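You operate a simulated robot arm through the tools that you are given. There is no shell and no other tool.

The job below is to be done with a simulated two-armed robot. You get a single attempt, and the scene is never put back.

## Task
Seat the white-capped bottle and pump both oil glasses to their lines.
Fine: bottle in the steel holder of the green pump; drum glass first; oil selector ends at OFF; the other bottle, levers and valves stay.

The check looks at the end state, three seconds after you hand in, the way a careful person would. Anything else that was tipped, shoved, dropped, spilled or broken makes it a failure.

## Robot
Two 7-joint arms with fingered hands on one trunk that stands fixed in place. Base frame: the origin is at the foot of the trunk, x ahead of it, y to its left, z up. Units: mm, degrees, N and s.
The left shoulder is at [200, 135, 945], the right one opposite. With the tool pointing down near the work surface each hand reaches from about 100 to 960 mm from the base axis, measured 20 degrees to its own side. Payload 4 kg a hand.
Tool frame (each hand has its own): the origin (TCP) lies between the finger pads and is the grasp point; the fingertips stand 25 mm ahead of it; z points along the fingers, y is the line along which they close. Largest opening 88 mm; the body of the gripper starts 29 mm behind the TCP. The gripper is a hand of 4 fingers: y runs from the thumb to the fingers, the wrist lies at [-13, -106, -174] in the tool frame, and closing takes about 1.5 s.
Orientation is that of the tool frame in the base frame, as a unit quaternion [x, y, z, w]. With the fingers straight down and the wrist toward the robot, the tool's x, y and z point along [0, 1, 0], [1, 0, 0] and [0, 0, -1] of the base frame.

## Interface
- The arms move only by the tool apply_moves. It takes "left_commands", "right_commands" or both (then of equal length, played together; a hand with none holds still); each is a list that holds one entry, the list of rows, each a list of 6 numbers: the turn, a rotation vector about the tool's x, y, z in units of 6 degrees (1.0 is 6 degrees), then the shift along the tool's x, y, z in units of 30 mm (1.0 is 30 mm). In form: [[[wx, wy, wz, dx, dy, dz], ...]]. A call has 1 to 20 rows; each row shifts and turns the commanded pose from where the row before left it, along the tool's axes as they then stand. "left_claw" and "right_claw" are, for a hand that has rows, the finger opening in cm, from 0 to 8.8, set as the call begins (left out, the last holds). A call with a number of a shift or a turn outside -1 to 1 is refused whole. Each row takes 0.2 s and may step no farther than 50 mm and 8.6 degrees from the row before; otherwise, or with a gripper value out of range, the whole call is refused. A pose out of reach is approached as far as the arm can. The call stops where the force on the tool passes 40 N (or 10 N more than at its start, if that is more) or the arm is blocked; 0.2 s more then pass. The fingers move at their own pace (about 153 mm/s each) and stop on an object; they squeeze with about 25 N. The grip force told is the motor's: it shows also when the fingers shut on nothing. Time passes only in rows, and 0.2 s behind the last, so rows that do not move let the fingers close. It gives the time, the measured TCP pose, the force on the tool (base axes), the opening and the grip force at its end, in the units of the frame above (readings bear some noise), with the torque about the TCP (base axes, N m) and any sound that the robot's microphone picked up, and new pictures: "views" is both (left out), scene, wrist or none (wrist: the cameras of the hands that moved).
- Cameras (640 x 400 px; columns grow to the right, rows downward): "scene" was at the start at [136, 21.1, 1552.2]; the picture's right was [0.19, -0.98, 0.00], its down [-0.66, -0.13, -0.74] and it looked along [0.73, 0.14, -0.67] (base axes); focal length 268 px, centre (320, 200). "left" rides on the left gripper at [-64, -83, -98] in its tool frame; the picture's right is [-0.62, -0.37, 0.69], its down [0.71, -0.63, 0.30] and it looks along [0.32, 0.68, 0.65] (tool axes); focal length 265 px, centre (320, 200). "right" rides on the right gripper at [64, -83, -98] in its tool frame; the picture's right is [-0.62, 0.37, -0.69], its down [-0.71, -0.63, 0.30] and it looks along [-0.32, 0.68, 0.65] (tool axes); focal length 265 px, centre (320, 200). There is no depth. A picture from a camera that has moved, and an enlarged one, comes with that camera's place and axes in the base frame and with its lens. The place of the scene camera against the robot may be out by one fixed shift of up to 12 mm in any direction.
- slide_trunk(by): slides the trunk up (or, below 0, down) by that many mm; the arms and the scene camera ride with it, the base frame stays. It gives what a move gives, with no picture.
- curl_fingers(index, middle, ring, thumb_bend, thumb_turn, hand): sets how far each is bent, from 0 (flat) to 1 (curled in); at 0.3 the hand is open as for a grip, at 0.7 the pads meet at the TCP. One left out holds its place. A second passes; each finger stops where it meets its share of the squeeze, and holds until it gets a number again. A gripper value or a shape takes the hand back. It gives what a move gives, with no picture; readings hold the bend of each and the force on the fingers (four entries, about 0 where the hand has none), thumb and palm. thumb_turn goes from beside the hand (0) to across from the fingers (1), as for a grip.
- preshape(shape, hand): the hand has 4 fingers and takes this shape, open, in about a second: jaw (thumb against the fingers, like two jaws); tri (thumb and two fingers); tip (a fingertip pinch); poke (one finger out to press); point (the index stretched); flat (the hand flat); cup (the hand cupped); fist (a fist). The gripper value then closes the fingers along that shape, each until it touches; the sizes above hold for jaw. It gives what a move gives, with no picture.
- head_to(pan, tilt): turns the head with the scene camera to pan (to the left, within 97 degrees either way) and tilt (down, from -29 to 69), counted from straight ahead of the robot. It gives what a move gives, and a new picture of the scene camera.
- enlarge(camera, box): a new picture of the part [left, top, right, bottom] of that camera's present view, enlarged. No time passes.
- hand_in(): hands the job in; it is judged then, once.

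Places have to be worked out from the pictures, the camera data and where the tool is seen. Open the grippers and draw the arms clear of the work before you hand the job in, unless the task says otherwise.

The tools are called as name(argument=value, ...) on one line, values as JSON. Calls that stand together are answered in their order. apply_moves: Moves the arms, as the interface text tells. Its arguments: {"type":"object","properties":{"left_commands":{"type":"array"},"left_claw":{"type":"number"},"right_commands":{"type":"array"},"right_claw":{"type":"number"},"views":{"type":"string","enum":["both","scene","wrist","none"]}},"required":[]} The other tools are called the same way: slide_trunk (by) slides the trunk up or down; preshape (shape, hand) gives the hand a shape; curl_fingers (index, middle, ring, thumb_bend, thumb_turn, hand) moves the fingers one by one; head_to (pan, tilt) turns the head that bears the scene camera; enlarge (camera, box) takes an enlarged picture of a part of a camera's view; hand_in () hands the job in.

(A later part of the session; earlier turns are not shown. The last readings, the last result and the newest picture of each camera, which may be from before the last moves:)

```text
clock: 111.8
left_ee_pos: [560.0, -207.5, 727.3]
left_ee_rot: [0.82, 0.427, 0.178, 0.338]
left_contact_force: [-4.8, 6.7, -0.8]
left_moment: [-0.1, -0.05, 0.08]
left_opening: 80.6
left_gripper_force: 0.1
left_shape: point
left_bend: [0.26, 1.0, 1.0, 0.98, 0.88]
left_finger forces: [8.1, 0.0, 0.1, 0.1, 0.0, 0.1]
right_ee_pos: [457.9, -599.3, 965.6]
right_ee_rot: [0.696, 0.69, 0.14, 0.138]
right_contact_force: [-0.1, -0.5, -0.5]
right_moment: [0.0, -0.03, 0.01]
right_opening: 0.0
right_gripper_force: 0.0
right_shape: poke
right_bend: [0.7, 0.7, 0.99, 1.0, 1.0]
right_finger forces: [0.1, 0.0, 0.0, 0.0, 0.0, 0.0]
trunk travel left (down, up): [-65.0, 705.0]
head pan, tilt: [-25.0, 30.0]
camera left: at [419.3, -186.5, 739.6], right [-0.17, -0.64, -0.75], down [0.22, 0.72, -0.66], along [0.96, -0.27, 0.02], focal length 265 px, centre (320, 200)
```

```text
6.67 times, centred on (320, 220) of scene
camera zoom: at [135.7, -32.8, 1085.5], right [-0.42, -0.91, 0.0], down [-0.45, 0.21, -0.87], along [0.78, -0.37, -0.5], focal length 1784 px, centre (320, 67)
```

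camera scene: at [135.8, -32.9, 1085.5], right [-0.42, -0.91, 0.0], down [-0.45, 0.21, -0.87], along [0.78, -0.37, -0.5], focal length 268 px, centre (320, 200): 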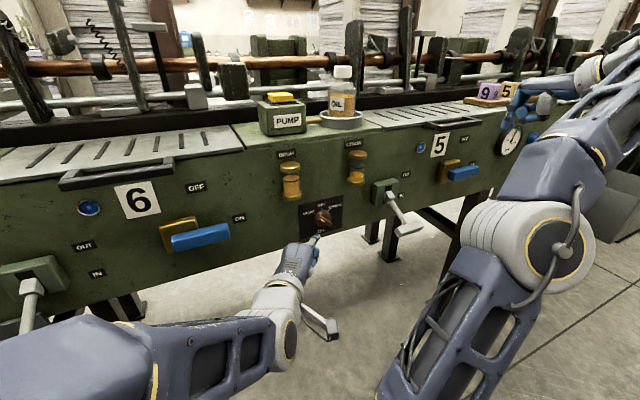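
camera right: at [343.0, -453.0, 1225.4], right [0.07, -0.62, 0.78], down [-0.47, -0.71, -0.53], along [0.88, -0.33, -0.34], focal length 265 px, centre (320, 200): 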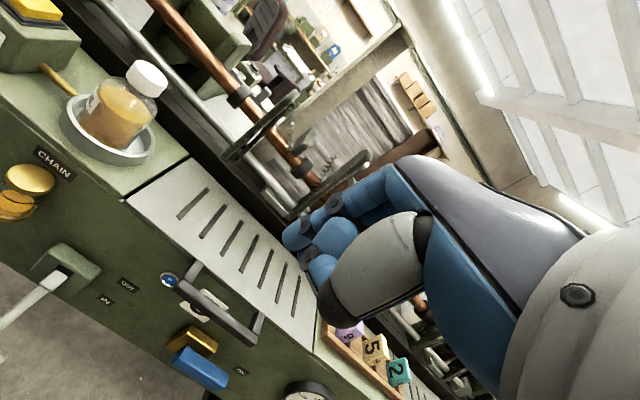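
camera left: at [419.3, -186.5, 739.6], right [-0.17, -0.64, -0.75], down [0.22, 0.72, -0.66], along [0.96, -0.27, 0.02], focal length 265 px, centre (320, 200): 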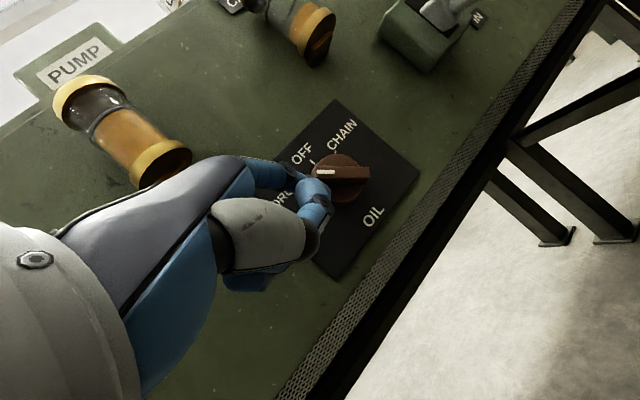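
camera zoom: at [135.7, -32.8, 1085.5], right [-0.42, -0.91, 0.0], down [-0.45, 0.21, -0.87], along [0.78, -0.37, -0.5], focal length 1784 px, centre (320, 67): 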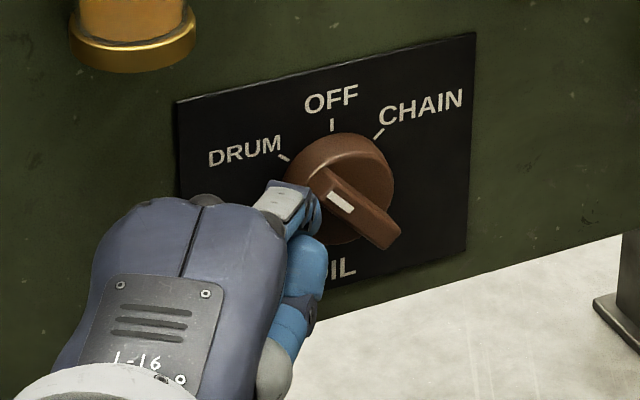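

The fin barely moved: this upward push works against the finger's weak curl direction (index gave way to 0.26). I'll instead press from above on the fin's lower-right half with a fully straight index (rigid that way). I back off, reduce the yaw by ~17°, and straighten the index.

apply_moves(left_commands=[[[0, 0, 0, -0.2, -0.517, -0.435], [0, 0, 0, -0.2, -0.517, -0.435], [0, 0, 0, -0.2, -0.517, -0.435], [0.003, 0.669, -0.675, 0, 0, 0], [0.003, 0.669, -0.675, 0, 0, 0], [0.003, 0.669, -0.675, 0, 0, 0]]], views="none")

curl_fingers(hand="left", index=0)

enlarge(camera="scene", box=[260, 180, 380, 280])

enlarge(camera="left", box=[240, 80, 420, 260])

```text
clock: 113.2
left_ee_pos: [500.6, -188.7, 722.1]
left_ee_rot: [0.747, 0.545, 0.226, 0.307]
left_contact_force: [0.2, -0.5, -0.2]
left_moment: [-0.04, 0.01, 0.04]
left_opening: 80.7
left_gripper_force: 0.0
left_shape: point
left_bend: [0.2, 1.0, 1.0, 0.98, 0.88]
left_finger forces: [0.1, 0.0, 0.0, 0.1, 0.0, 0.2]
right_ee_pos: [458.1, -599.5, 966.1]
right_ee_rot: [0.696, 0.69, 0.14, 0.138]
right_contact_force: [-0.2, 0.7, 0.2]
right_moment: [0.01, -0.02, 0.01]
right_opening: 0.0
right_gripper_force: 0.0
right_shape: poke
right_bend: [0.7, 0.7, 0.99, 1.0, 1.0]
right_finger forces: [0.1, 0.0, 0.0, 0.1, 0.0, 0.0]
trunk travel left (down, up): [-65.0, 705.0]
head pan, tilt: [-25.0, 30.0]
```

```text
clock: 114.2
left_ee_pos: [500.4, -188.7, 721.8]
left_ee_rot: [0.747, 0.545, 0.226, 0.307]
left_contact_force: [-0.7, 0.8, 0.5]
left_moment: [-0.01, -0.01, -0.02]
left_opening: 40.4
left_gripper_force: 0.1
left_shape: fingers
left_bend: [0.0, 1.0, 1.0, 0.98, 0.88]
left_finger forces: [0.0, 0.1, 0.0, 0.1, 0.0, 0.0]
right_ee_pos: [456.4, -598.5, 966.7]
right_ee_rot: [0.696, 0.69, 0.14, 0.137]
right_contact_force: [-1.1, -0.3, -1.1]
right_moment: [0.02, 0.0, 0.0]
right_opening: 0.3
right_gripper_force: 0.0
right_shape: poke
right_bend: [0.7, 0.7, 0.99, 1.0, 1.0]
right_finger forces: [0.0, 0.1, 0.0, 0.0, 0.1, 0.1]
trunk travel left (down, up): [-65.0, 705.0]
head pan, tilt: [-25.0, 30.0]
```

```text
4.00 times, centred on (320, 230) of scene
camera zoom: at [135.8, -33.0, 1085.5], right [-0.42, -0.91, 0.0], down [-0.45, 0.21, -0.87], along [0.78, -0.37, -0.5], focal length 1070 px, centre (320, 80)
```

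zoom: 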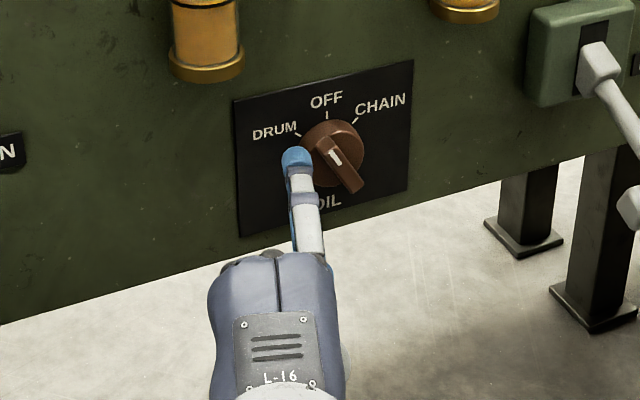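

```text
2.22 times, centred on (330, 170) of left
camera zoom: at [359.2, -209.9, 734.5], right [0.03, -0.66, -0.75], down [0.0, 0.75, -0.66], along [1.0, 0.02, 0.02], focal length 590 px, centre (298, 267)
```

zoom: 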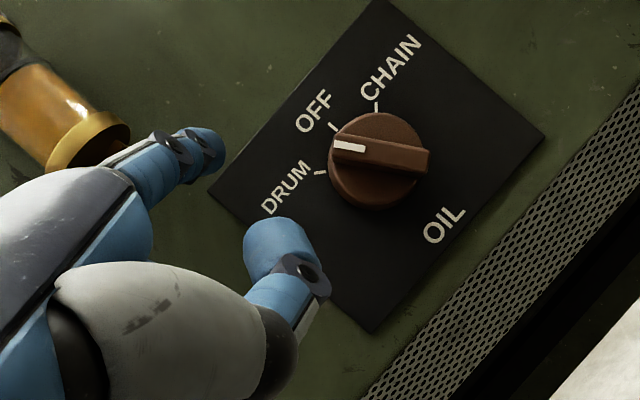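

The push did turn the knob to ≈27° after all. With the smaller yaw the push is mostly sideways (stiffer), so I set the index back to 0.2 and continue pushing the upper half from the left.

curl_fingers(hand="left", index=0.2)

apply_moves(left_commands=[[[0, 0, 0, -0.021, 0.37, 0.447], [0, 0, 0, -0.021, 0.37, 0.447], [0, 0, 0, -0.021, 0.37, 0.447]]], views="wrist")

enlarge(camera="scene", box=[280, 190, 360, 250])

```text
clock: 115.2
left_ee_pos: [499.9, -189.6, 722.5]
left_ee_rot: [0.747, 0.545, 0.226, 0.307]
left_contact_force: [0.1, 0.2, -0.2]
left_moment: [0.01, 0.0, 0.01]
left_opening: 26.3
left_gripper_force: 0.1
left_shape: fingers
left_bend: [0.2, 1.0, 1.0, 0.98, 0.88]
left_finger forces: [0.0, 0.1, 0.0, 0.0, 0.0, 0.1]
right_ee_pos: [457.1, -597.4, 967.1]
right_ee_rot: [0.696, 0.691, 0.14, 0.138]
right_contact_force: [-0.1, -0.2, -0.1]
right_moment: [-0.01, -0.01, -0.01]
right_opening: 0.2
right_gripper_force: 0.1
right_shape: poke
right_bend: [0.7, 0.7, 0.99, 1.0, 1.0]
right_finger forces: [0.1, 0.0, 0.0, 0.0, 0.0, 0.0]
trunk travel left (down, up): [-65.0, 705.0]
head pan, tilt: [-25.0, 30.0]
```

```text
clock: 116.0
left_ee_pos: [551.6, -207.8, 717.2]
left_ee_rot: [0.747, 0.545, 0.227, 0.307]
left_contact_force: [-0.3, -0.9, 0.1]
left_moment: [-0.02, 0.0, 0.0]
left_opening: 26.1
left_gripper_force: 0.1
left_shape: fingers
left_bend: [0.2, 1.0, 1.0, 0.98, 0.88]
left_finger forces: [0.1, 0.0, 0.0, 0.0, 0.0, 0.0]
right_ee_pos: [456.3, -598.6, 967.5]
right_ee_rot: [0.696, 0.691, 0.139, 0.138]
right_contact_force: [0.1, -0.4, -0.1]
right_moment: [-0.01, -0.04, 0.01]
right_opening: 0.1
right_gripper_force: 0.0
right_shape: poke
right_bend: [0.7, 0.7, 0.99, 1.0, 1.0]
right_finger forces: [0.1, 0.1, 0.0, 0.0, 0.0, 0.1]
trunk travel left (down, up): [-65.0, 705.0]
head pan, tilt: [-25.0, 30.0]
camera left: at [409.3, -227.9, 729.6], right [0.03, -0.66, -0.75], down [0.0, 0.75, -0.66], along [1.0, 0.02, 0.02], focal length 265 px, centre (320, 200)
```

left: 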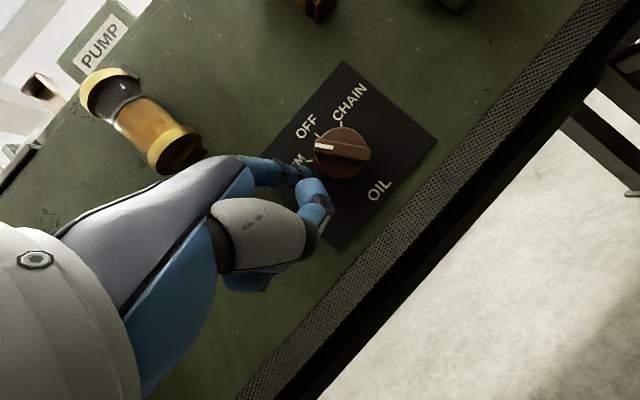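

```text
6.67 times, centred on (320, 220) of scene
camera zoom: at [135.8, -33.0, 1085.5], right [-0.42, -0.91, 0.0], down [-0.45, 0.21, -0.87], along [0.78, -0.37, -0.5], focal length 1784 px, centre (320, 67)
```

zoom: 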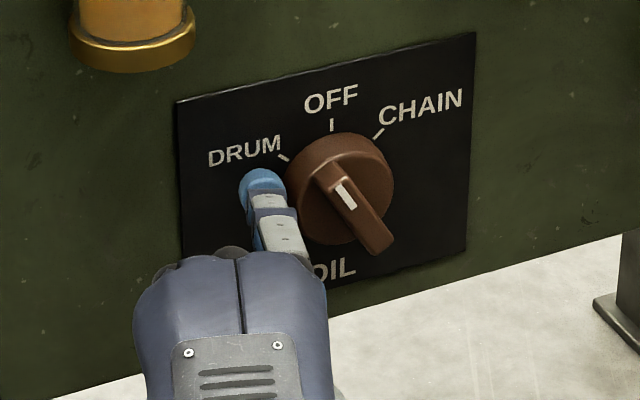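

The tip appears more left/higher than computed; I zoom the wrist view to locate it properly.

enlarge(camera="left", box=[250, 100, 390, 230])

```text
3.08 times, centred on (320, 165) of left
camera zoom: at [409.3, -227.9, 729.6], right [0.03, -0.66, -0.75], down [0.0, 0.75, -0.66], along [1.0, 0.02, 0.02], focal length 817 px, centre (320, 308)
```

zoom: 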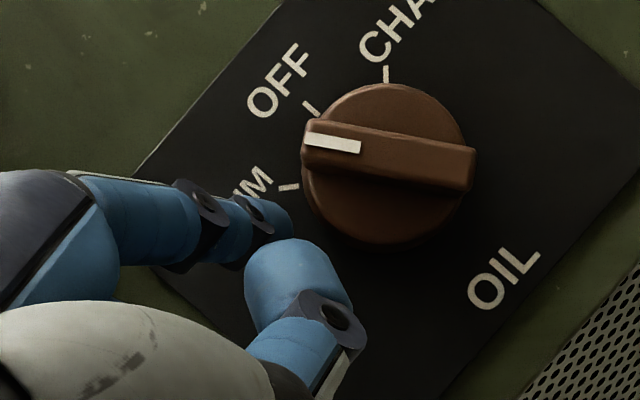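

Corrected: fingertip ball ≈(586,-231,751), i.e. ~28 mm left and 8 above the knob axis. I bring it to contact on the fin's upper-left side and push along the arc.

apply_moves(left_commands=[[[0, 0, 0, -0.19, -0.05, 0.137], [0, 0, 0, -0.19, 0.044, 0.042], [0, 0, 0, -0.05, 0.1, -0.077], [0, 0, 0, -0.076, 0.0915, -0.058], [0, 0, 0, -0.098, 0.081, -0.037], [0, 0, 0, -0.114, 0.066, -0.015]]], views="none")

enlarge(camera="scene", box=[280, 190, 360, 250])

enlarge(camera="left", box=[250, 100, 390, 230])

```text
clock: 117.4
left_ee_pos: [550.4, -229.6, 724.5]
left_ee_rot: [0.747, 0.544, 0.226, 0.308]
left_contact_force: [-1.9, 3.3, 2.5]
left_moment: [-0.16, -0.16, 0.1]
left_opening: 27.7
left_gripper_force: 1.7
left_shape: fingers
left_bend: [0.19, 1.0, 1.0, 0.98, 0.88]
left_finger forces: [3.8, 0.0, 0.1, 0.1, 0.1, 0.1]
right_ee_pos: [456.2, -598.2, 967.1]
right_ee_rot: [0.696, 0.691, 0.14, 0.137]
right_contact_force: [0.3, 0.0, -0.2]
right_moment: [-0.03, -0.02, -0.02]
right_opening: 0.0
right_gripper_force: 0.0
right_shape: poke
right_bend: [0.7, 0.7, 0.99, 1.0, 1.0]
right_finger forces: [0.1, 0.0, 0.0, 0.0, 0.0, 0.0]
trunk travel left (down, up): [-65.0, 705.0]
head pan, tilt: [-25.0, 30.0]
```

```text
6.67 times, centred on (320, 220) of scene
camera zoom: at [135.8, -32.9, 1085.5], right [-0.42, -0.91, 0.0], down [-0.45, 0.21, -0.87], along [0.78, -0.37, -0.5], focal length 1784 px, centre (320, 67)
```

zoom: 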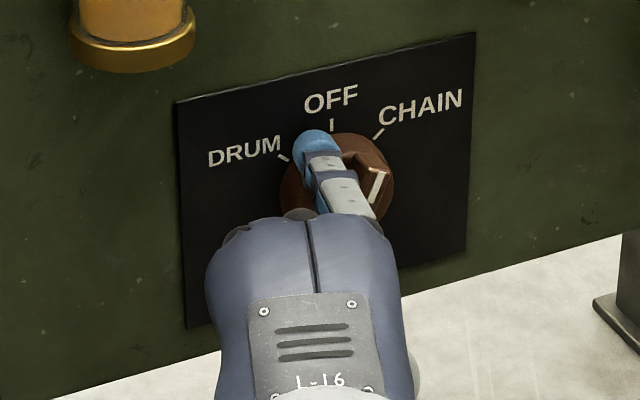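

```text
3.08 times, centred on (320, 165) of left
camera zoom: at [408.3, -250.0, 737.1], right [0.03, -0.66, -0.75], down [0.0, 0.75, -0.66], along [1.0, 0.02, 0.02], focal length 817 px, centre (320, 308)
```

zoom: 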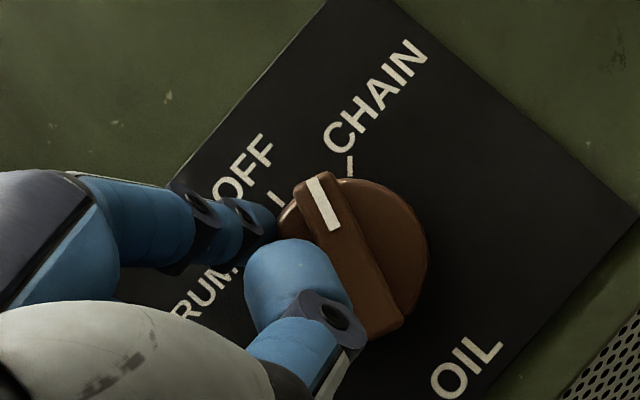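

The pointer has passed OFF and is about two-thirds of the way to CHAIN. I continue.

apply_moves(left_commands=[[[0, 0, 0, -0.124, 0.03, 0.02], [0, 0, 0, -0.06, 0.005, 0.025]]], views="none")

enlarge(camera="scene", box=[280, 190, 360, 250])

enlarge(camera="left", box=[250, 100, 390, 230])

```text
clock: 118.0
left_ee_pos: [548.9, -233.8, 724.1]
left_ee_rot: [0.747, 0.545, 0.226, 0.308]
left_contact_force: [-3.1, 2.5, 4.4]
left_moment: [-0.21, -0.35, 0.03]
left_opening: 29.3
left_gripper_force: 2.0
left_shape: fingers
left_bend: [0.18, 1.0, 1.0, 0.98, 0.88]
left_finger forces: [5.1, 0.1, 0.0, 0.0, 0.0, 0.0]
right_ee_pos: [457.1, -598.2, 965.8]
right_ee_rot: [0.696, 0.691, 0.14, 0.137]
right_contact_force: [0.7, 0.4, 0.2]
right_moment: [-0.01, 0.01, -0.01]
right_opening: 0.3
right_gripper_force: 0.1
right_shape: poke
right_bend: [0.7, 0.7, 0.99, 1.0, 1.0]
right_finger forces: [0.1, 0.1, 0.0, 0.0, 0.0, 0.1]
trunk travel left (down, up): [-65.0, 705.0]
head pan, tilt: [-25.0, 30.0]
```

```text
6.67 times, centred on (320, 220) of scene
camera zoom: at [135.7, -32.9, 1085.5], right [-0.42, -0.91, 0.0], down [-0.45, 0.21, -0.87], along [0.78, -0.37, -0.5], focal length 1784 px, centre (320, 67)
```

zoom: 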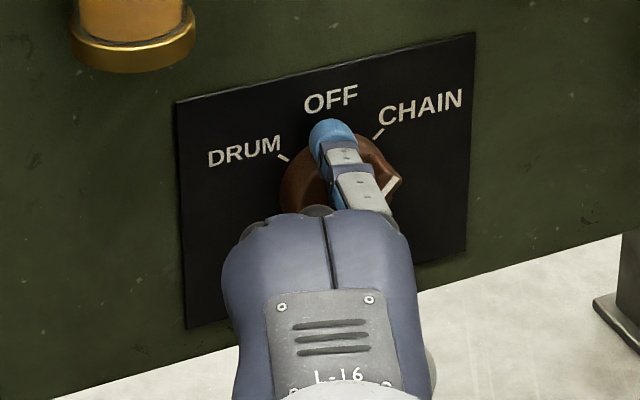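

```text
3.08 times, centred on (320, 165) of left
camera zoom: at [408.7, -255.6, 736.7], right [0.03, -0.66, -0.75], down [0.0, 0.75, -0.66], along [1.0, 0.02, 0.02], focal length 817 px, centre (320, 308)
```

zoom: 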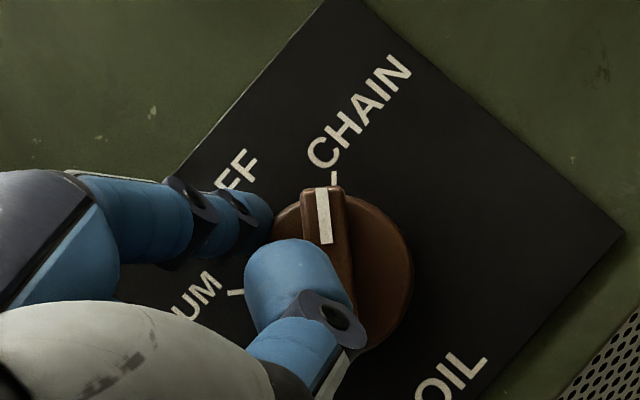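

The pointer now lines up with the CHAIN tick. I withdraw the finger straight back and take the left hand up and away to the left.

apply_moves(left_commands=[[[0, 0, 0, -0.04, -0.25, -0.32], [0, 0, 0, -0.11, -0.59, -0.75], [0, 0, 0, 0.557, 0.324, -0.657], [0, 0, 0, 0.557, 0.324, -0.657], [0, 0, 0, 0.557, 0.324, -0.657], [0, 0, 0, 0.557, 0.324, -0.657], [0, 0, 0, 0.557, 0.324, -0.657], [0, 0, 0, 0.557, 0.324, -0.657], [0, 0, 0, 0.557, 0.324, -0.657]]], views="scene")

enlarge(camera="scene", box=[264, 140, 392, 240])

enlarge(camera="scene", box=[280, 190, 360, 250])

```text
clock: 120.0
left_ee_pos: [496.0, -98.6, 876.1]
left_ee_rot: [0.748, 0.543, 0.225, 0.308]
left_contact_force: [0.6, -0.4, -0.4]
left_moment: [0.02, -0.03, 0.06]
left_opening: 26.4
left_gripper_force: 0.0
left_shape: fingers
left_bend: [0.2, 1.0, 1.0, 0.98, 0.88]
left_finger forces: [0.0, 0.0, 0.1, 0.0, 0.1, 0.0]
right_ee_pos: [456.2, -599.2, 966.2]
right_ee_rot: [0.696, 0.691, 0.14, 0.138]
right_contact_force: [-1.1, -0.2, 0.6]
right_moment: [0.02, -0.03, 0.02]
right_opening: 0.0
right_gripper_force: 0.1
right_shape: poke
right_bend: [0.7, 0.7, 0.99, 1.0, 1.0]
right_finger forces: [0.1, 0.0, 0.1, 0.0, 0.1, 0.0]
trunk travel left (down, up): [-65.0, 705.0]
head pan, tilt: [-25.0, 30.0]
camera scene: at [135.8, -33.0, 1085.5], right [-0.42, -0.91, 0.0], down [-0.45, 0.21, -0.87], along [0.78, -0.37, -0.5], focal length 268 px, centre (320, 200)
```

scene: 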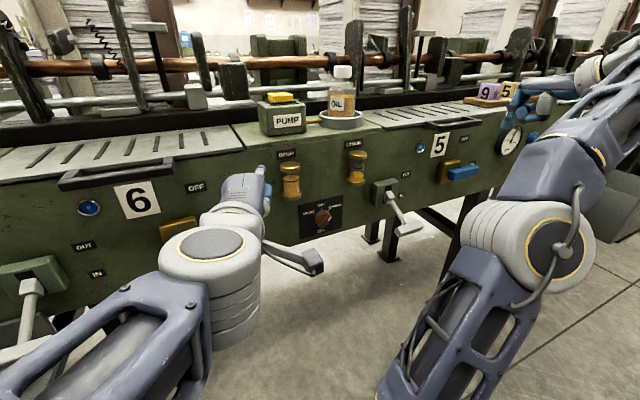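

```text
4.00 times, centred on (328, 190) of scene
camera zoom: at [135.8, -33.0, 1085.5], right [-0.42, -0.91, 0.0], down [-0.45, 0.21, -0.87], along [0.78, -0.37, -0.5], focal length 1070 px, centre (288, 240)
```

zoom: 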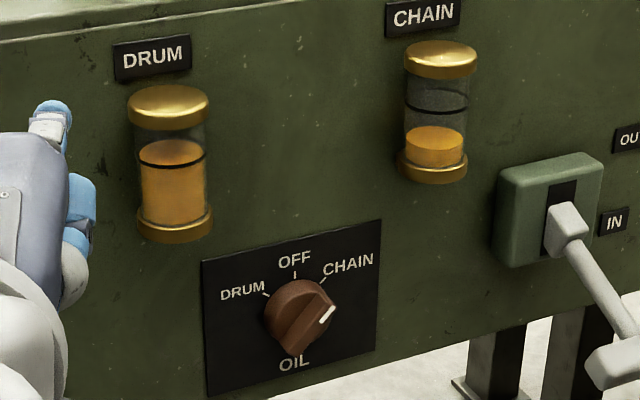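

```text
6.67 times, centred on (320, 220) of scene
camera zoom: at [135.8, -33.0, 1085.5], right [-0.42, -0.91, 0.0], down [-0.45, 0.21, -0.87], along [0.78, -0.37, -0.5], focal length 1784 px, centre (320, 67)
```

zoom: 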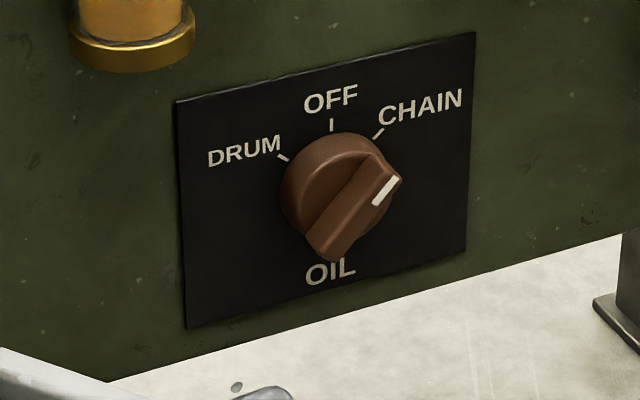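

Selector is at CHAIN and DRUM sits at its line. I take the left hand far left, raise the trunk, and bring the right hand over the button again.

apply_moves(left_commands=[[[0, 0, 0, 0.7, -0.13, -0.18], [0, 0, 0, 0.913, -0.17, -0.242], [0, 0, 0, 0.913, -0.17, -0.242], [0, 0, 0, 0.913, -0.17, -0.242], [0, 0, 0, 0.913, -0.17, -0.242], [0, 0, 0, 0.913, -0.17, -0.242], [0, 0, 0, 0.913, -0.17, -0.242], [0, 0, 0, 0.913, -0.17, -0.242], [0, 0, 0, 0.913, -0.17, -0.242], [0, 0, 0, 0.913, -0.17, -0.242], [0, 0, 0, 0.913, -0.17, -0.242], [0, 0, 0, 0.913, -0.17, -0.242], [0, 0, 0, 0.913, -0.17, -0.242], [0, 0, 0, 0.913, -0.17, -0.242], [0, 0, 0, 0.913, -0.17, -0.242]]], views="none")

slide_trunk(by=200)

apply_moves(right_commands=[[[0, 0, 0, 0.9, 0, 0], [0, 0, 0, 0.9, 0, 0], [0, 0, 0, 0.9, 0.3, 0.12], [0, 0, 0, 0.973, 0.565, 0.235], [0, 0, 0, 0.973, 0.565, 0.235], [0, 0, 0, 0.973, 0.565, 0.235], [0, 0, 0, 0.973, 0.565, 0.235], [0, 0, 0, 0.973, 0.565, 0.235], [0, 0, 0, 0.973, 0.565, 0.235], [0, 0, 0, 0.973, 0.565, 0.235], [0, 0, 0, 0.973, 0.565, 0.235], [0, 0, 0, 0.973, 0.565, 0.235], [0, 0, 0, 0.973, 0.565, 0.235], [0, 0, 0, 0.5, 0.3, 0.12], [0, 0, 0, 0.3, 0, 0]]], views="both")

```text
clock: 123.2
left_ee_pos: [499.3, 323.0, 896.7]
left_ee_rot: [0.747, 0.544, 0.226, 0.308]
left_contact_force: [0.0, -0.9, 0.2]
left_moment: [-0.02, 0.0, -0.01]
left_opening: 26.5
left_gripper_force: 0.0
left_shape: fingers
left_bend: [0.2, 1.0, 1.0, 0.98, 0.88]
left_finger forces: [0.0, 0.1, 0.0, 0.0, 0.0, 0.0]
right_ee_pos: [457.2, -598.1, 967.3]
right_ee_rot: [0.697, 0.69, 0.14, 0.137]
right_contact_force: [-0.3, -0.4, -0.3]
right_moment: [0.03, 0.01, 0.0]
right_opening: 0.0
right_gripper_force: 0.1
right_shape: poke
right_bend: [0.7, 0.7, 0.99, 1.0, 1.0]
right_finger forces: [0.1, 0.1, 0.0, 0.0, 0.0, 0.0]
trunk travel left (down, up): [-65.0, 705.0]
head pan, tilt: [-25.0, 30.0]
```

```text
clock: 125.4
left_ee_pos: [499.0, 322.6, 1097.7]
left_ee_rot: [0.747, 0.545, 0.226, 0.307]
left_contact_force: [0.7, -0.1, -0.4]
left_moment: [-0.05, -0.04, 0.01]
left_opening: 26.2
left_gripper_force: 0.0
left_shape: fingers
left_bend: [0.2, 1.0, 1.0, 0.98, 0.88]
left_finger forces: [0.0, 0.1, 0.0, 0.0, 0.0, 0.1]
right_ee_pos: [456.3, -598.0, 1167.3]
right_ee_rot: [0.696, 0.69, 0.141, 0.137]
right_contact_force: [0.1, -0.1, -0.3]
right_moment: [0.02, 0.0, 0.0]
right_opening: 0.0
right_gripper_force: 0.1
right_shape: poke
right_bend: [0.7, 0.7, 0.99, 1.0, 1.0]
right_finger forces: [0.0, 0.1, 0.0, 0.1, 0.1, 0.0]
trunk travel left (down, up): [-265.0, 505.0]
head pan, tilt: [-25.0, 30.0]
```

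```text
clock: 128.6
left_ee_pos: [498.5, 322.8, 1097.7]
left_ee_rot: [0.747, 0.544, 0.226, 0.308]
left_contact_force: [-0.4, 0.0, -0.8]
left_moment: [0.0, -0.03, 0.01]
left_opening: 26.5
left_gripper_force: 0.1
left_shape: fingers
left_bend: [0.2, 1.0, 1.0, 0.98, 0.88]
left_finger forces: [0.0, 0.1, 0.1, 0.0, 0.0, 0.0]
right_ee_pos: [660.9, -204.2, 1167.2]
right_ee_rot: [0.697, 0.69, 0.139, 0.137]
right_contact_force: [0.1, -0.2, -0.5]
right_moment: [0.0, 0.01, 0.04]
right_opening: 0.0
right_gripper_force: 0.0
right_shape: poke
right_bend: [0.7, 0.7, 0.99, 1.0, 1.0]
right_finger forces: [0.1, 0.0, 0.0, 0.1, 0.0, 0.0]
trunk travel left (down, up): [-265.0, 505.0]
head pan, tilt: [-25.0, 30.0]
camera scene: at [135.8, -32.9, 1285.5], right [-0.42, -0.91, 0.0], down [-0.45, 0.21, -0.87], along [0.78, -0.37, -0.5], focal length 268 px, centre (320, 200)
camera right: at [546.4, -139.1, 1226.4], right [0.07, -0.62, 0.78], down [-0.47, -0.71, -0.53], along [0.88, -0.33, -0.34], focal length 265 px, centre (320, 200)
```

scene: 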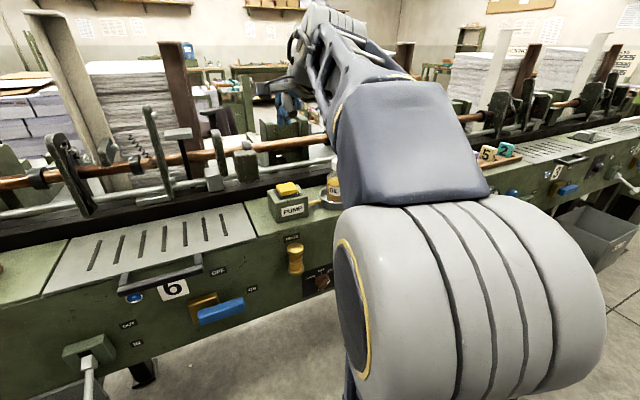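
right: 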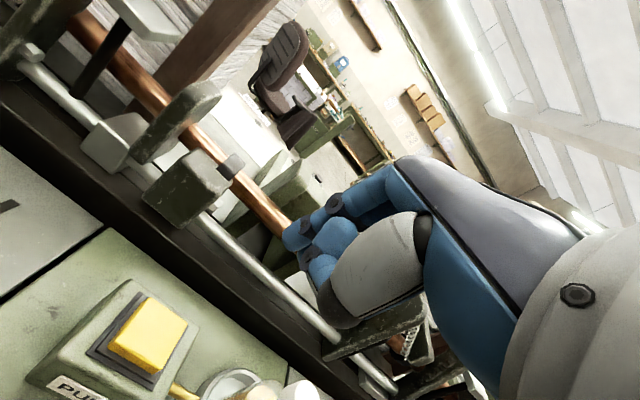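

The right forearm now hides the CHAIN glass from the head. I turn the left hand so that its wrist camera can watch the glasses.

apply_moves(left_commands=[[[0, -0.94, 0.95, 0, 0, 0], [0, -0.94, 0.95, 0, 0, 0], [0, -0.94, 0.95, 0, 0, 0], [0, -0.94, 0.95, 0, 0, 0], [0, -0.94, 0.95, 0, 0, 0], [0, -0.94, 0.95, 0, 0, 0]]], views="wrist")

```text
clock: 130.0
left_ee_pos: [454.6, 243.1, 1158.6]
left_ee_rot: [0.904, 0.194, 0.08, 0.372]
left_contact_force: [1.1, 0.5, 0.1]
left_moment: [-0.02, 0.01, -0.03]
left_opening: 26.3
left_gripper_force: 0.1
left_shape: fingers
left_bend: [0.2, 1.0, 1.0, 0.98, 0.88]
left_finger forces: [0.1, 0.1, 0.0, 0.0, 0.0, 0.0]
left hand out of reach, approached as far as the arm can: row 1, 2, 3, 4, 5, 6
right_ee_pos: [661.1, -205.5, 1168.4]
right_ee_rot: [0.695, 0.691, 0.14, 0.138]
right_contact_force: [0.0, -0.1, -0.2]
right_moment: [0.01, 0.03, 0.0]
right_opening: 0.0
right_gripper_force: 0.0
right_shape: poke
right_bend: [0.7, 0.7, 0.99, 1.0, 1.0]
right_finger forces: [0.0, 0.1, 0.0, 0.1, 0.0, 0.0]
trunk travel left (down, up): [-265.0, 505.0]
head pan, tilt: [-25.0, 30.0]
camera left: at [343.6, 334.8, 1171.6], right [-0.47, -0.46, -0.75], down [0.56, 0.51, -0.66], along [0.68, -0.73, 0.02], focal length 265 px, centre (320, 200)
```

left: 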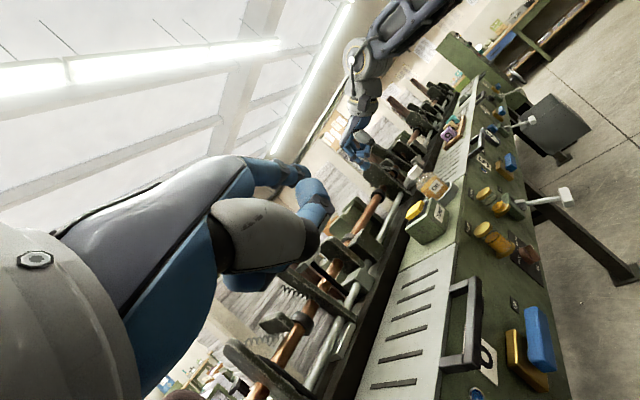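

Now the left wrist camera sees button, bottle and both glasses. I zoom for a baseline of the CHAIN glass.

enlarge(camera="left", box=[390, 150, 550, 270])

enlarge(camera="left", box=[465, 180, 525, 220])

```text
3.33 times, centred on (470, 210) of left
camera zoom: at [343.6, 334.8, 1171.6], right [-0.47, -0.46, -0.75], down [0.56, 0.51, -0.66], along [0.68, -0.73, 0.02], focal length 885 px, centre (-180, 167)
```

zoom: 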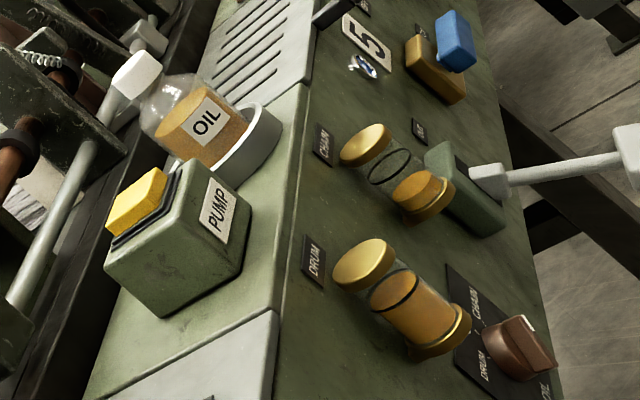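

```text
10.00 times, centred on (495, 200) of left
camera zoom: at [343.6, 334.8, 1171.6], right [-0.47, -0.46, -0.75], down [0.56, 0.51, -0.66], along [0.68, -0.73, 0.02], focal length 2654 px, centre (-1430, 200)
```

zoom: 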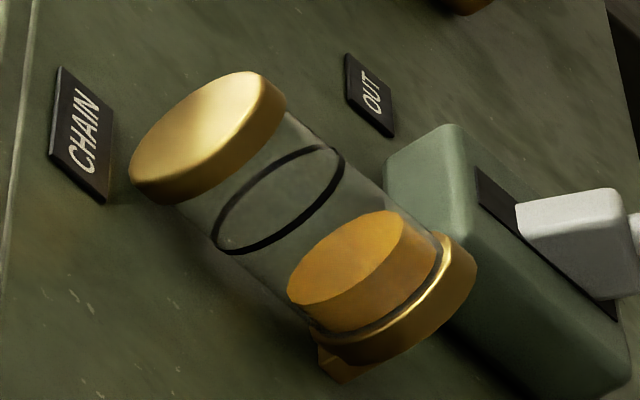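

Superb view: DRUM is at its ring, CHAIN needs filling. I lower the right fingertip to just above the button.

apply_moves(right_commands=[[[0, 0, 0, 0.1, -0.33, 0.8], [0, 0, 0, 0.1, -0.33, 0.8], [0, 0, 0, 0, -0.33, 0.8], [0, 0, 0, 0, -0.33, 0.8], [0, 0, 0, 0, -0.3, 0.72]]], views="none")

enlarge(camera="left", box=[390, 150, 550, 270])

```text
clock: 131.2
left_ee_pos: [454.3, 243.0, 1159.3]
left_ee_rot: [0.905, 0.194, 0.081, 0.371]
left_contact_force: [-0.7, -0.5, -0.1]
left_moment: [0.0, -0.01, 0.0]
left_opening: 26.4
left_gripper_force: 0.0
left_shape: fingers
left_bend: [0.2, 1.0, 1.0, 0.98, 0.88]
left_finger forces: [0.0, 0.0, 0.0, 0.1, 0.1, 0.0]
right_ee_pos: [660.2, -196.8, 1041.6]
right_ee_rot: [0.696, 0.691, 0.139, 0.138]
right_contact_force: [-0.7, 0.3, 0.2]
right_moment: [-0.03, 0.0, -0.01]
right_opening: 0.1
right_gripper_force: 0.1
right_shape: poke
right_bend: [0.7, 0.7, 0.99, 1.0, 1.0]
right_finger forces: [0.0, 0.0, 0.0, 0.0, 0.0, 0.0]
trunk travel left (down, up): [-265.0, 505.0]
head pan, tilt: [-25.0, 30.0]
```

```text
3.33 times, centred on (470, 210) of left
camera zoom: at [343.6, 334.7, 1171.7], right [-0.47, -0.46, -0.75], down [0.56, 0.51, -0.66], along [0.68, -0.73, 0.02], focal length 885 px, centre (-180, 167)
```

zoom: 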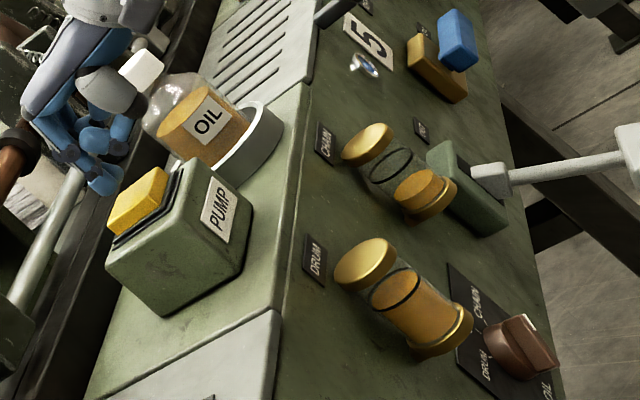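

The fingertip hovers over the button as before. One brief press for CHAIN.

apply_moves(right_commands=[[[0, 0, 0, 0, -0.09, 0.22], [0, 0, 0, 0, -0.09, 0.22], [0, 0, 0, 0, -0.08, 0.18], [0, 0, 0, 0, 0.26, -0.62]]], views="none")

enlarge(camera="left", box=[465, 180, 525, 220])

```text
clock: 132.2
left_ee_pos: [455.1, 243.4, 1159.3]
left_ee_rot: [0.904, 0.195, 0.081, 0.371]
left_contact_force: [-0.6, -0.2, -1.3]
left_moment: [0.02, -0.02, -0.01]
left_opening: 26.4
left_gripper_force: 0.0
left_shape: fingers
left_bend: [0.2, 1.0, 1.0, 0.98, 0.88]
left_finger forces: [0.0, 0.0, 0.0, 0.0, 0.0, 0.1]
right_ee_pos: [662.8, -195.6, 1041.1]
right_ee_rot: [0.696, 0.691, 0.139, 0.137]
right_contact_force: [0.5, -0.3, -0.9]
right_moment: [0.0, 0.03, -0.02]
right_opening: 0.0
right_gripper_force: 0.0
right_shape: poke
right_bend: [0.7, 0.7, 0.99, 1.0, 1.0]
right_finger forces: [0.0, 0.0, 0.0, 0.0, 0.0, 0.1]
trunk travel left (down, up): [-265.0, 505.0]
head pan, tilt: [-25.0, 30.0]
heard: click
```

```text
10.00 times, centred on (495, 200) of left
camera zoom: at [343.6, 334.7, 1171.6], right [-0.47, -0.46, -0.75], down [0.56, 0.51, -0.66], along [0.68, -0.73, 0.02], focal length 2654 px, centre (-1430, 200)
```

zoom: 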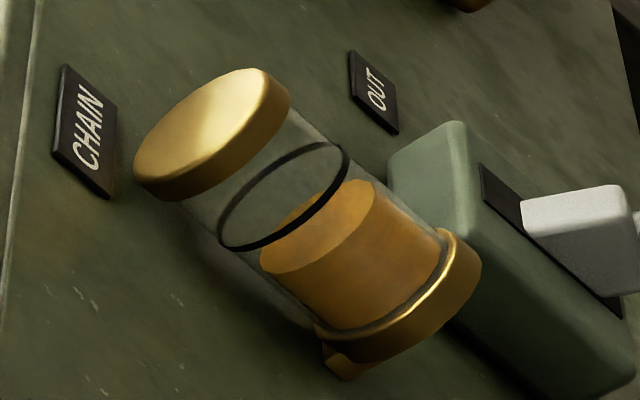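

The CHAIN level rose by about half the gap; one more identical press should reach the ring.

apply_moves(right_commands=[[[0, 0, 0, 0, -0.09, 0.22], [0, 0, 0, 0, -0.09, 0.22], [0, 0, 0, 0, -0.08, 0.18], [0, 0, 0, 0, 0.26, -0.62]]], views="none")

enlarge(camera="left", box=[465, 180, 525, 220])

enlarge(camera="left", box=[465, 210, 545, 270])

```text
clock: 133.2
left_ee_pos: [454.2, 242.4, 1158.8]
left_ee_rot: [0.904, 0.194, 0.08, 0.371]
left_contact_force: [-0.6, 0.2, 0.3]
left_moment: [0.01, 0.01, -0.01]
left_opening: 26.5
left_gripper_force: 0.0
left_shape: fingers
left_bend: [0.2, 1.0, 1.0, 0.98, 0.88]
left_finger forces: [0.0, 0.0, 0.0, 0.1, 0.0, 0.1]
right_ee_pos: [662.7, -196.5, 1041.9]
right_ee_rot: [0.696, 0.691, 0.14, 0.137]
right_contact_force: [-0.4, 0.1, 0.0]
right_moment: [0.02, 0.0, -0.02]
right_opening: 0.0
right_gripper_force: 0.1
right_shape: poke
right_bend: [0.7, 0.7, 0.99, 1.0, 1.0]
right_finger forces: [0.0, 0.0, 0.0, 0.0, 0.0, 0.0]
trunk travel left (down, up): [-265.0, 505.0]
head pan, tilt: [-25.0, 30.0]
heard: click
```

```text
10.00 times, centred on (495, 200) of left
camera zoom: at [343.6, 334.7, 1171.6], right [-0.47, -0.46, -0.75], down [0.56, 0.51, -0.66], along [0.68, -0.73, 0.02], focal length 2654 px, centre (-1430, 200)
```

zoom: 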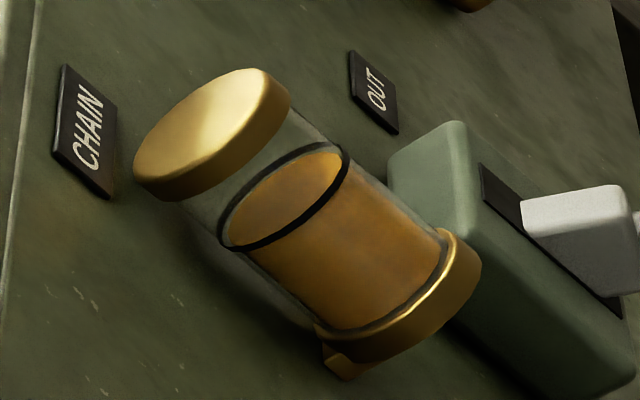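

```text
6.67 times, centred on (505, 240) of left
camera zoom: at [343.6, 334.7, 1171.6], right [-0.47, -0.46, -0.75], down [0.56, 0.51, -0.66], along [0.68, -0.73, 0.02], focal length 1769 px, centre (-913, -67)
```

zoom: 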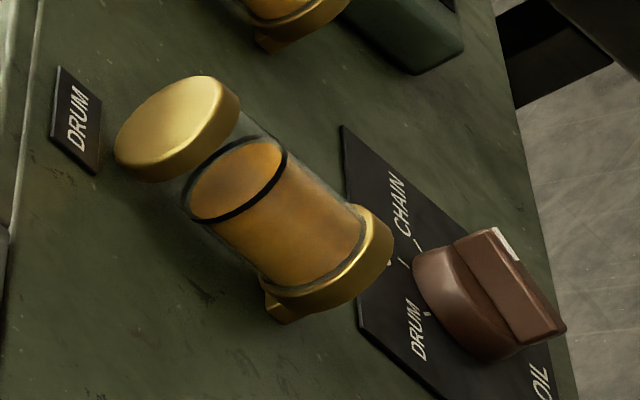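

Both glasses are exactly at their rings. I retract the right hand up and back to its park position.

apply_moves(right_commands=[[[0, 0, 0, 0, 0.32, -0.77], [0, 0, 0, 0, 0.32, -0.77], [0, 0, 0, 0, 0.32, -0.77], [0, 0, 0, 0, 0.32, -0.77], [0, 0, 0, 0, 0.32, -0.77], [0, 0, 0, -0.6, -0.35, -0.15], [0, 0, 0, -0.973, -0.565, -0.235], [0, 0, 0, -0.973, -0.565, -0.235], [0, 0, 0, -0.973, -0.565, -0.235], [0, 0, 0, -0.973, -0.565, -0.235], [0, 0, 0, -0.973, -0.565, -0.235], [0, 0, 0, -0.973, -0.565, -0.235], [0, 0, 0, -0.973, -0.565, -0.235], [0, 0, 0, -0.973, -0.565, -0.235], [0, 0, 0, -0.973, -0.565, -0.235], [0, 0, 0, -0.973, -0.565, -0.235], [0, 0, 0, -0.9, -0.2, -0.1], [0, 0, 0, -0.9, 0, 0], [0, 0, 0, -0.9, 0, 0], [0, 0, 0, -0.5, 0, 0]]], views="none")

apply_moves(left_commands=[[[0, 0.94, -0.95, 0, 0, 0], [0, 0.94, -0.95, 0, 0, 0], [0, 0.94, -0.95, 0, 0, 0], [0, 0.94, -0.95, 0, 0, 0], [0, 0.94, -0.95, 0, 0, 0], [0, 0.94, -0.95, 0, 0, 0]]], views="scene")

```text
clock: 137.4
left_ee_pos: [454.6, 244.1, 1158.6]
left_ee_rot: [0.904, 0.194, 0.081, 0.372]
left_contact_force: [-0.2, -0.1, -0.4]
left_moment: [0.02, 0.02, -0.01]
left_opening: 26.3
left_gripper_force: 0.1
left_shape: fingers
left_bend: [0.2, 1.0, 1.0, 0.98, 0.88]
left_finger forces: [0.0, 0.0, 0.1, 0.0, 0.0, 0.0]
right_ee_pos: [459.0, -601.6, 1165.2]
right_ee_rot: [0.695, 0.691, 0.139, 0.137]
right_contact_force: [0.1, 0.2, 0.2]
right_moment: [-0.06, -0.01, 0.0]
right_opening: 0.1
right_gripper_force: 0.1
right_shape: poke
right_bend: [0.7, 0.7, 0.99, 1.0, 1.0]
right_finger forces: [0.0, 0.0, 0.0, 0.0, 0.0, 0.1]
trunk travel left (down, up): [-265.0, 505.0]
head pan, tilt: [-25.0, 30.0]
```

```text
clock: 138.8
left_ee_pos: [454.3, 244.0, 1158.5]
left_ee_rot: [0.746, 0.545, 0.227, 0.307]
left_contact_force: [-0.4, -0.8, -0.3]
left_moment: [-0.02, -0.03, 0.01]
left_opening: 26.2
left_gripper_force: 0.2
left_shape: fingers
left_bend: [0.2, 1.0, 1.0, 0.98, 0.88]
left_finger forces: [0.0, 0.1, 0.1, 0.1, 0.0, 0.0]
right_ee_pos: [459.1, -602.1, 1166.0]
right_ee_rot: [0.696, 0.691, 0.14, 0.137]
right_contact_force: [0.2, -0.4, -1.1]
right_moment: [-0.01, 0.03, -0.01]
right_opening: 0.2
right_gripper_force: 0.1
right_shape: poke
right_bend: [0.7, 0.7, 0.99, 1.0, 1.0]
right_finger forces: [0.0, 0.1, 0.0, 0.1, 0.0, 0.0]
trunk travel left (down, up): [-265.0, 505.0]
head pan, tilt: [-25.0, 30.0]
camera scene: at [135.9, -32.9, 1285.4], right [-0.42, -0.91, 0.0], down [-0.45, 0.21, -0.87], along [0.78, -0.37, -0.5], focal length 268 px, centre (320, 200)
```

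scene: 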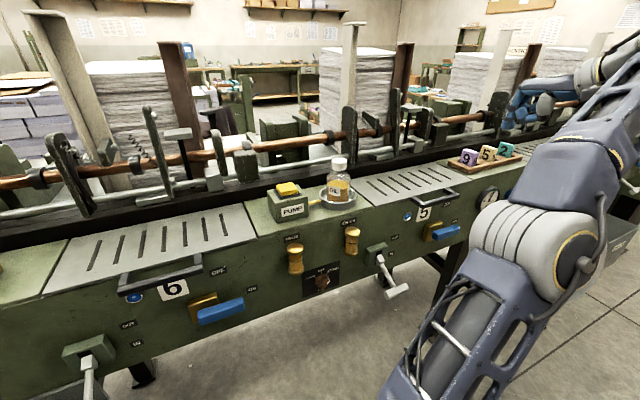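

Everything is in order. I lower the trunk again and bring the left finger back in front of the selector for the final turn to OFF.

slide_trunk(by=-200)

apply_moves(left_commands=[[[0, 0, 0, -0.87, 0.125, 0.442], [0, 0, 0, -0.87, 0.125, 0.442], [0, 0, 0, -0.87, 0.125, 0.442], [0, 0, 0, -0.87, 0.125, 0.442], [0, 0, 0, -0.87, 0.125, 0.442], [0, 0, 0, -0.87, 0.125, 0.442], [0, 0, 0, -0.87, 0.125, 0.442], [0, 0, 0, -0.87, 0.125, 0.442], [0, 0, 0, -0.87, 0.125, 0.442], [0, 0, 0, -0.87, 0.125, 0.442], [0, 0, 0, -0.87, 0.125, 0.442], [0, 0, 0, -0.87, 0.125, 0.442], [0, 0, 0, -0.555, -0.44, 0.767], [0, 0, 0, -0.555, -0.44, 0.767], [0, 0, 0, -0.555, -0.44, 0.767], [0, 0, 0, -0.555, -0.44, 0.767], [0, 0, 0, -0.555, -0.44, 0.767], [0, 0, 0, -0.555, -0.44, 0.767]]], views="both")

enlarge(camera="scene", box=[280, 190, 360, 250])

```text
clock: 140.9
left_ee_pos: [453.4, 243.3, 959.2]
left_ee_rot: [0.747, 0.544, 0.225, 0.309]
left_contact_force: [0.3, -0.7, -0.4]
left_moment: [0.01, 0.0, 0.02]
left_opening: 26.4
left_gripper_force: 0.0
left_shape: fingers
left_bend: [0.2, 1.0, 1.0, 0.98, 0.88]
left_finger forces: [0.0, 0.0, 0.1, 0.0, 0.0, 0.0]
right_ee_pos: [458.4, -601.6, 965.1]
right_ee_rot: [0.696, 0.691, 0.14, 0.137]
right_contact_force: [-0.3, -0.3, -0.2]
right_moment: [-0.03, 0.0, -0.01]
right_opening: 0.0
right_gripper_force: 0.2
right_shape: poke
right_bend: [0.7, 0.7, 0.99, 1.0, 1.0]
right_finger forces: [0.0, 0.0, 0.0, 0.0, 0.0, 0.0]
trunk travel left (down, up): [-65.0, 705.0]
head pan, tilt: [-25.0, 30.0]
```

```text
clock: 144.7
left_ee_pos: [505.5, -206.3, 725.8]
left_ee_rot: [0.747, 0.544, 0.226, 0.308]
left_contact_force: [0.2, 0.3, -0.7]
left_moment: [0.01, 0.0, -0.03]
left_opening: 26.2
left_gripper_force: 0.0
left_shape: fingers
left_bend: [0.2, 1.0, 1.0, 0.98, 0.88]
left_finger forces: [0.0, 0.0, 0.0, 0.0, 0.0, 0.0]
right_ee_pos: [458.0, -601.9, 966.2]
right_ee_rot: [0.696, 0.691, 0.14, 0.137]
right_contact_force: [-0.4, -0.4, 0.2]
right_moment: [0.03, -0.02, -0.01]
right_opening: 0.4
right_gripper_force: 0.0
right_shape: poke
right_bend: [0.7, 0.7, 0.99, 1.0, 1.0]
right_finger forces: [0.0, 0.0, 0.1, 0.0, 0.0, 0.1]
trunk travel left (down, up): [-65.0, 705.0]
head pan, tilt: [-25.0, 30.0]
camera scene: at [135.8, -32.9, 1085.5], right [-0.42, -0.91, 0.0], down [-0.45, 0.21, -0.87], along [0.78, -0.37, -0.5], focal length 268 px, centre (320, 200)
camera left: at [364.1, -227.4, 736.6], right [0.03, -0.66, -0.75], down [0.0, 0.75, -0.66], along [1.0, 0.02, 0.02], focal length 265 px, centre (320, 200)
```

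scene: 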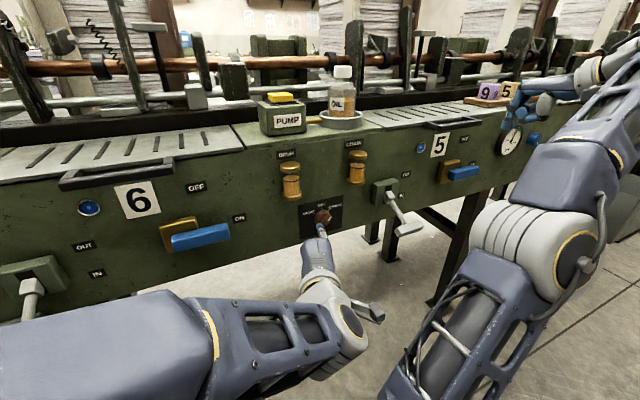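
left: 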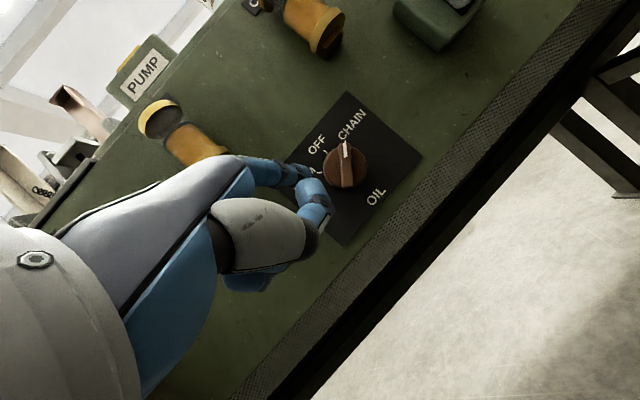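

```text
6.67 times, centred on (320, 220) of scene
camera zoom: at [135.8, -32.9, 1085.5], right [-0.42, -0.91, 0.0], down [-0.45, 0.21, -0.87], along [0.78, -0.37, -0.5], focal length 1784 px, centre (320, 67)
```

zoom: 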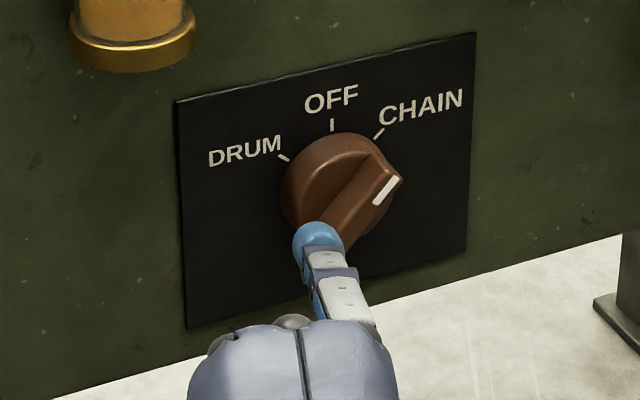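

Index tip is in front of the knob. I advance it to just left/above the fin's lower-left half and check.

apply_moves(left_commands=[[[0, 0, 0, 0.15, 0.27, 0.41], [0, 0, 0, 0.078, 0.284, 0.423], [0, 0, 0, 0.0, 0.284, 0.423]]], views="none")

enlarge(camera="scene", box=[280, 190, 360, 250])

enlarge(camera="left", box=[250, 100, 390, 230])

```text
clock: 145.5
left_ee_pos: [549.7, -211.9, 714.9]
left_ee_rot: [0.747, 0.544, 0.227, 0.309]
left_contact_force: [-0.5, 0.3, -0.2]
left_moment: [-0.01, 0.02, -0.03]
left_opening: 26.2
left_gripper_force: 0.0
left_shape: fingers
left_bend: [0.2, 1.0, 1.0, 0.98, 0.88]
left_finger forces: [0.0, 0.1, 0.1, 0.0, 0.0, 0.1]
right_ee_pos: [458.5, -602.4, 966.6]
right_ee_rot: [0.696, 0.691, 0.14, 0.137]
right_contact_force: [-0.2, 0.4, -0.7]
right_moment: [-0.04, 0.0, 0.02]
right_opening: 0.0
right_gripper_force: 0.1
right_shape: poke
right_bend: [0.7, 0.7, 0.99, 1.0, 1.0]
right_finger forces: [0.0, 0.1, 0.0, 0.1, 0.0, 0.0]
trunk travel left (down, up): [-65.0, 705.0]
head pan, tilt: [-25.0, 30.0]
```

```text
6.67 times, centred on (320, 220) of scene
camera zoom: at [135.8, -33.0, 1085.5], right [-0.42, -0.91, 0.0], down [-0.45, 0.21, -0.87], along [0.78, -0.37, -0.5], focal length 1784 px, centre (320, 67)
```

zoom: 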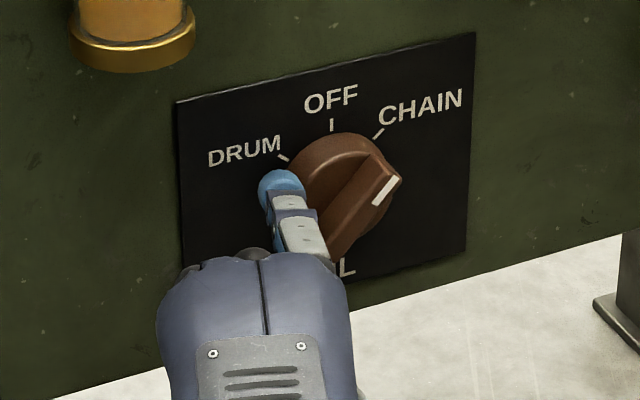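

```text
3.08 times, centred on (320, 165) of left
camera zoom: at [408.4, -234.8, 727.6], right [0.03, -0.66, -0.75], down [0.0, 0.75, -0.66], along [1.0, 0.02, 0.02], focal length 817 px, centre (320, 308)
```

zoom: 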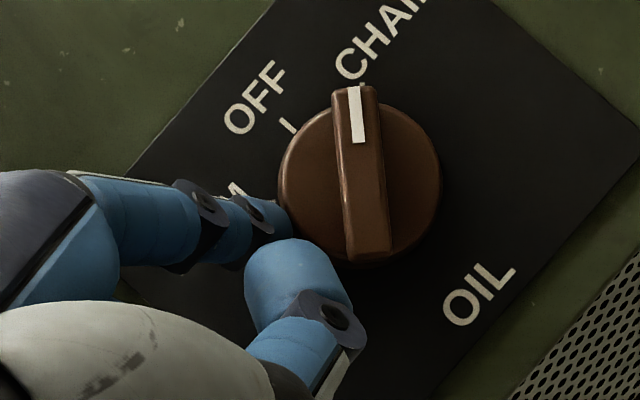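

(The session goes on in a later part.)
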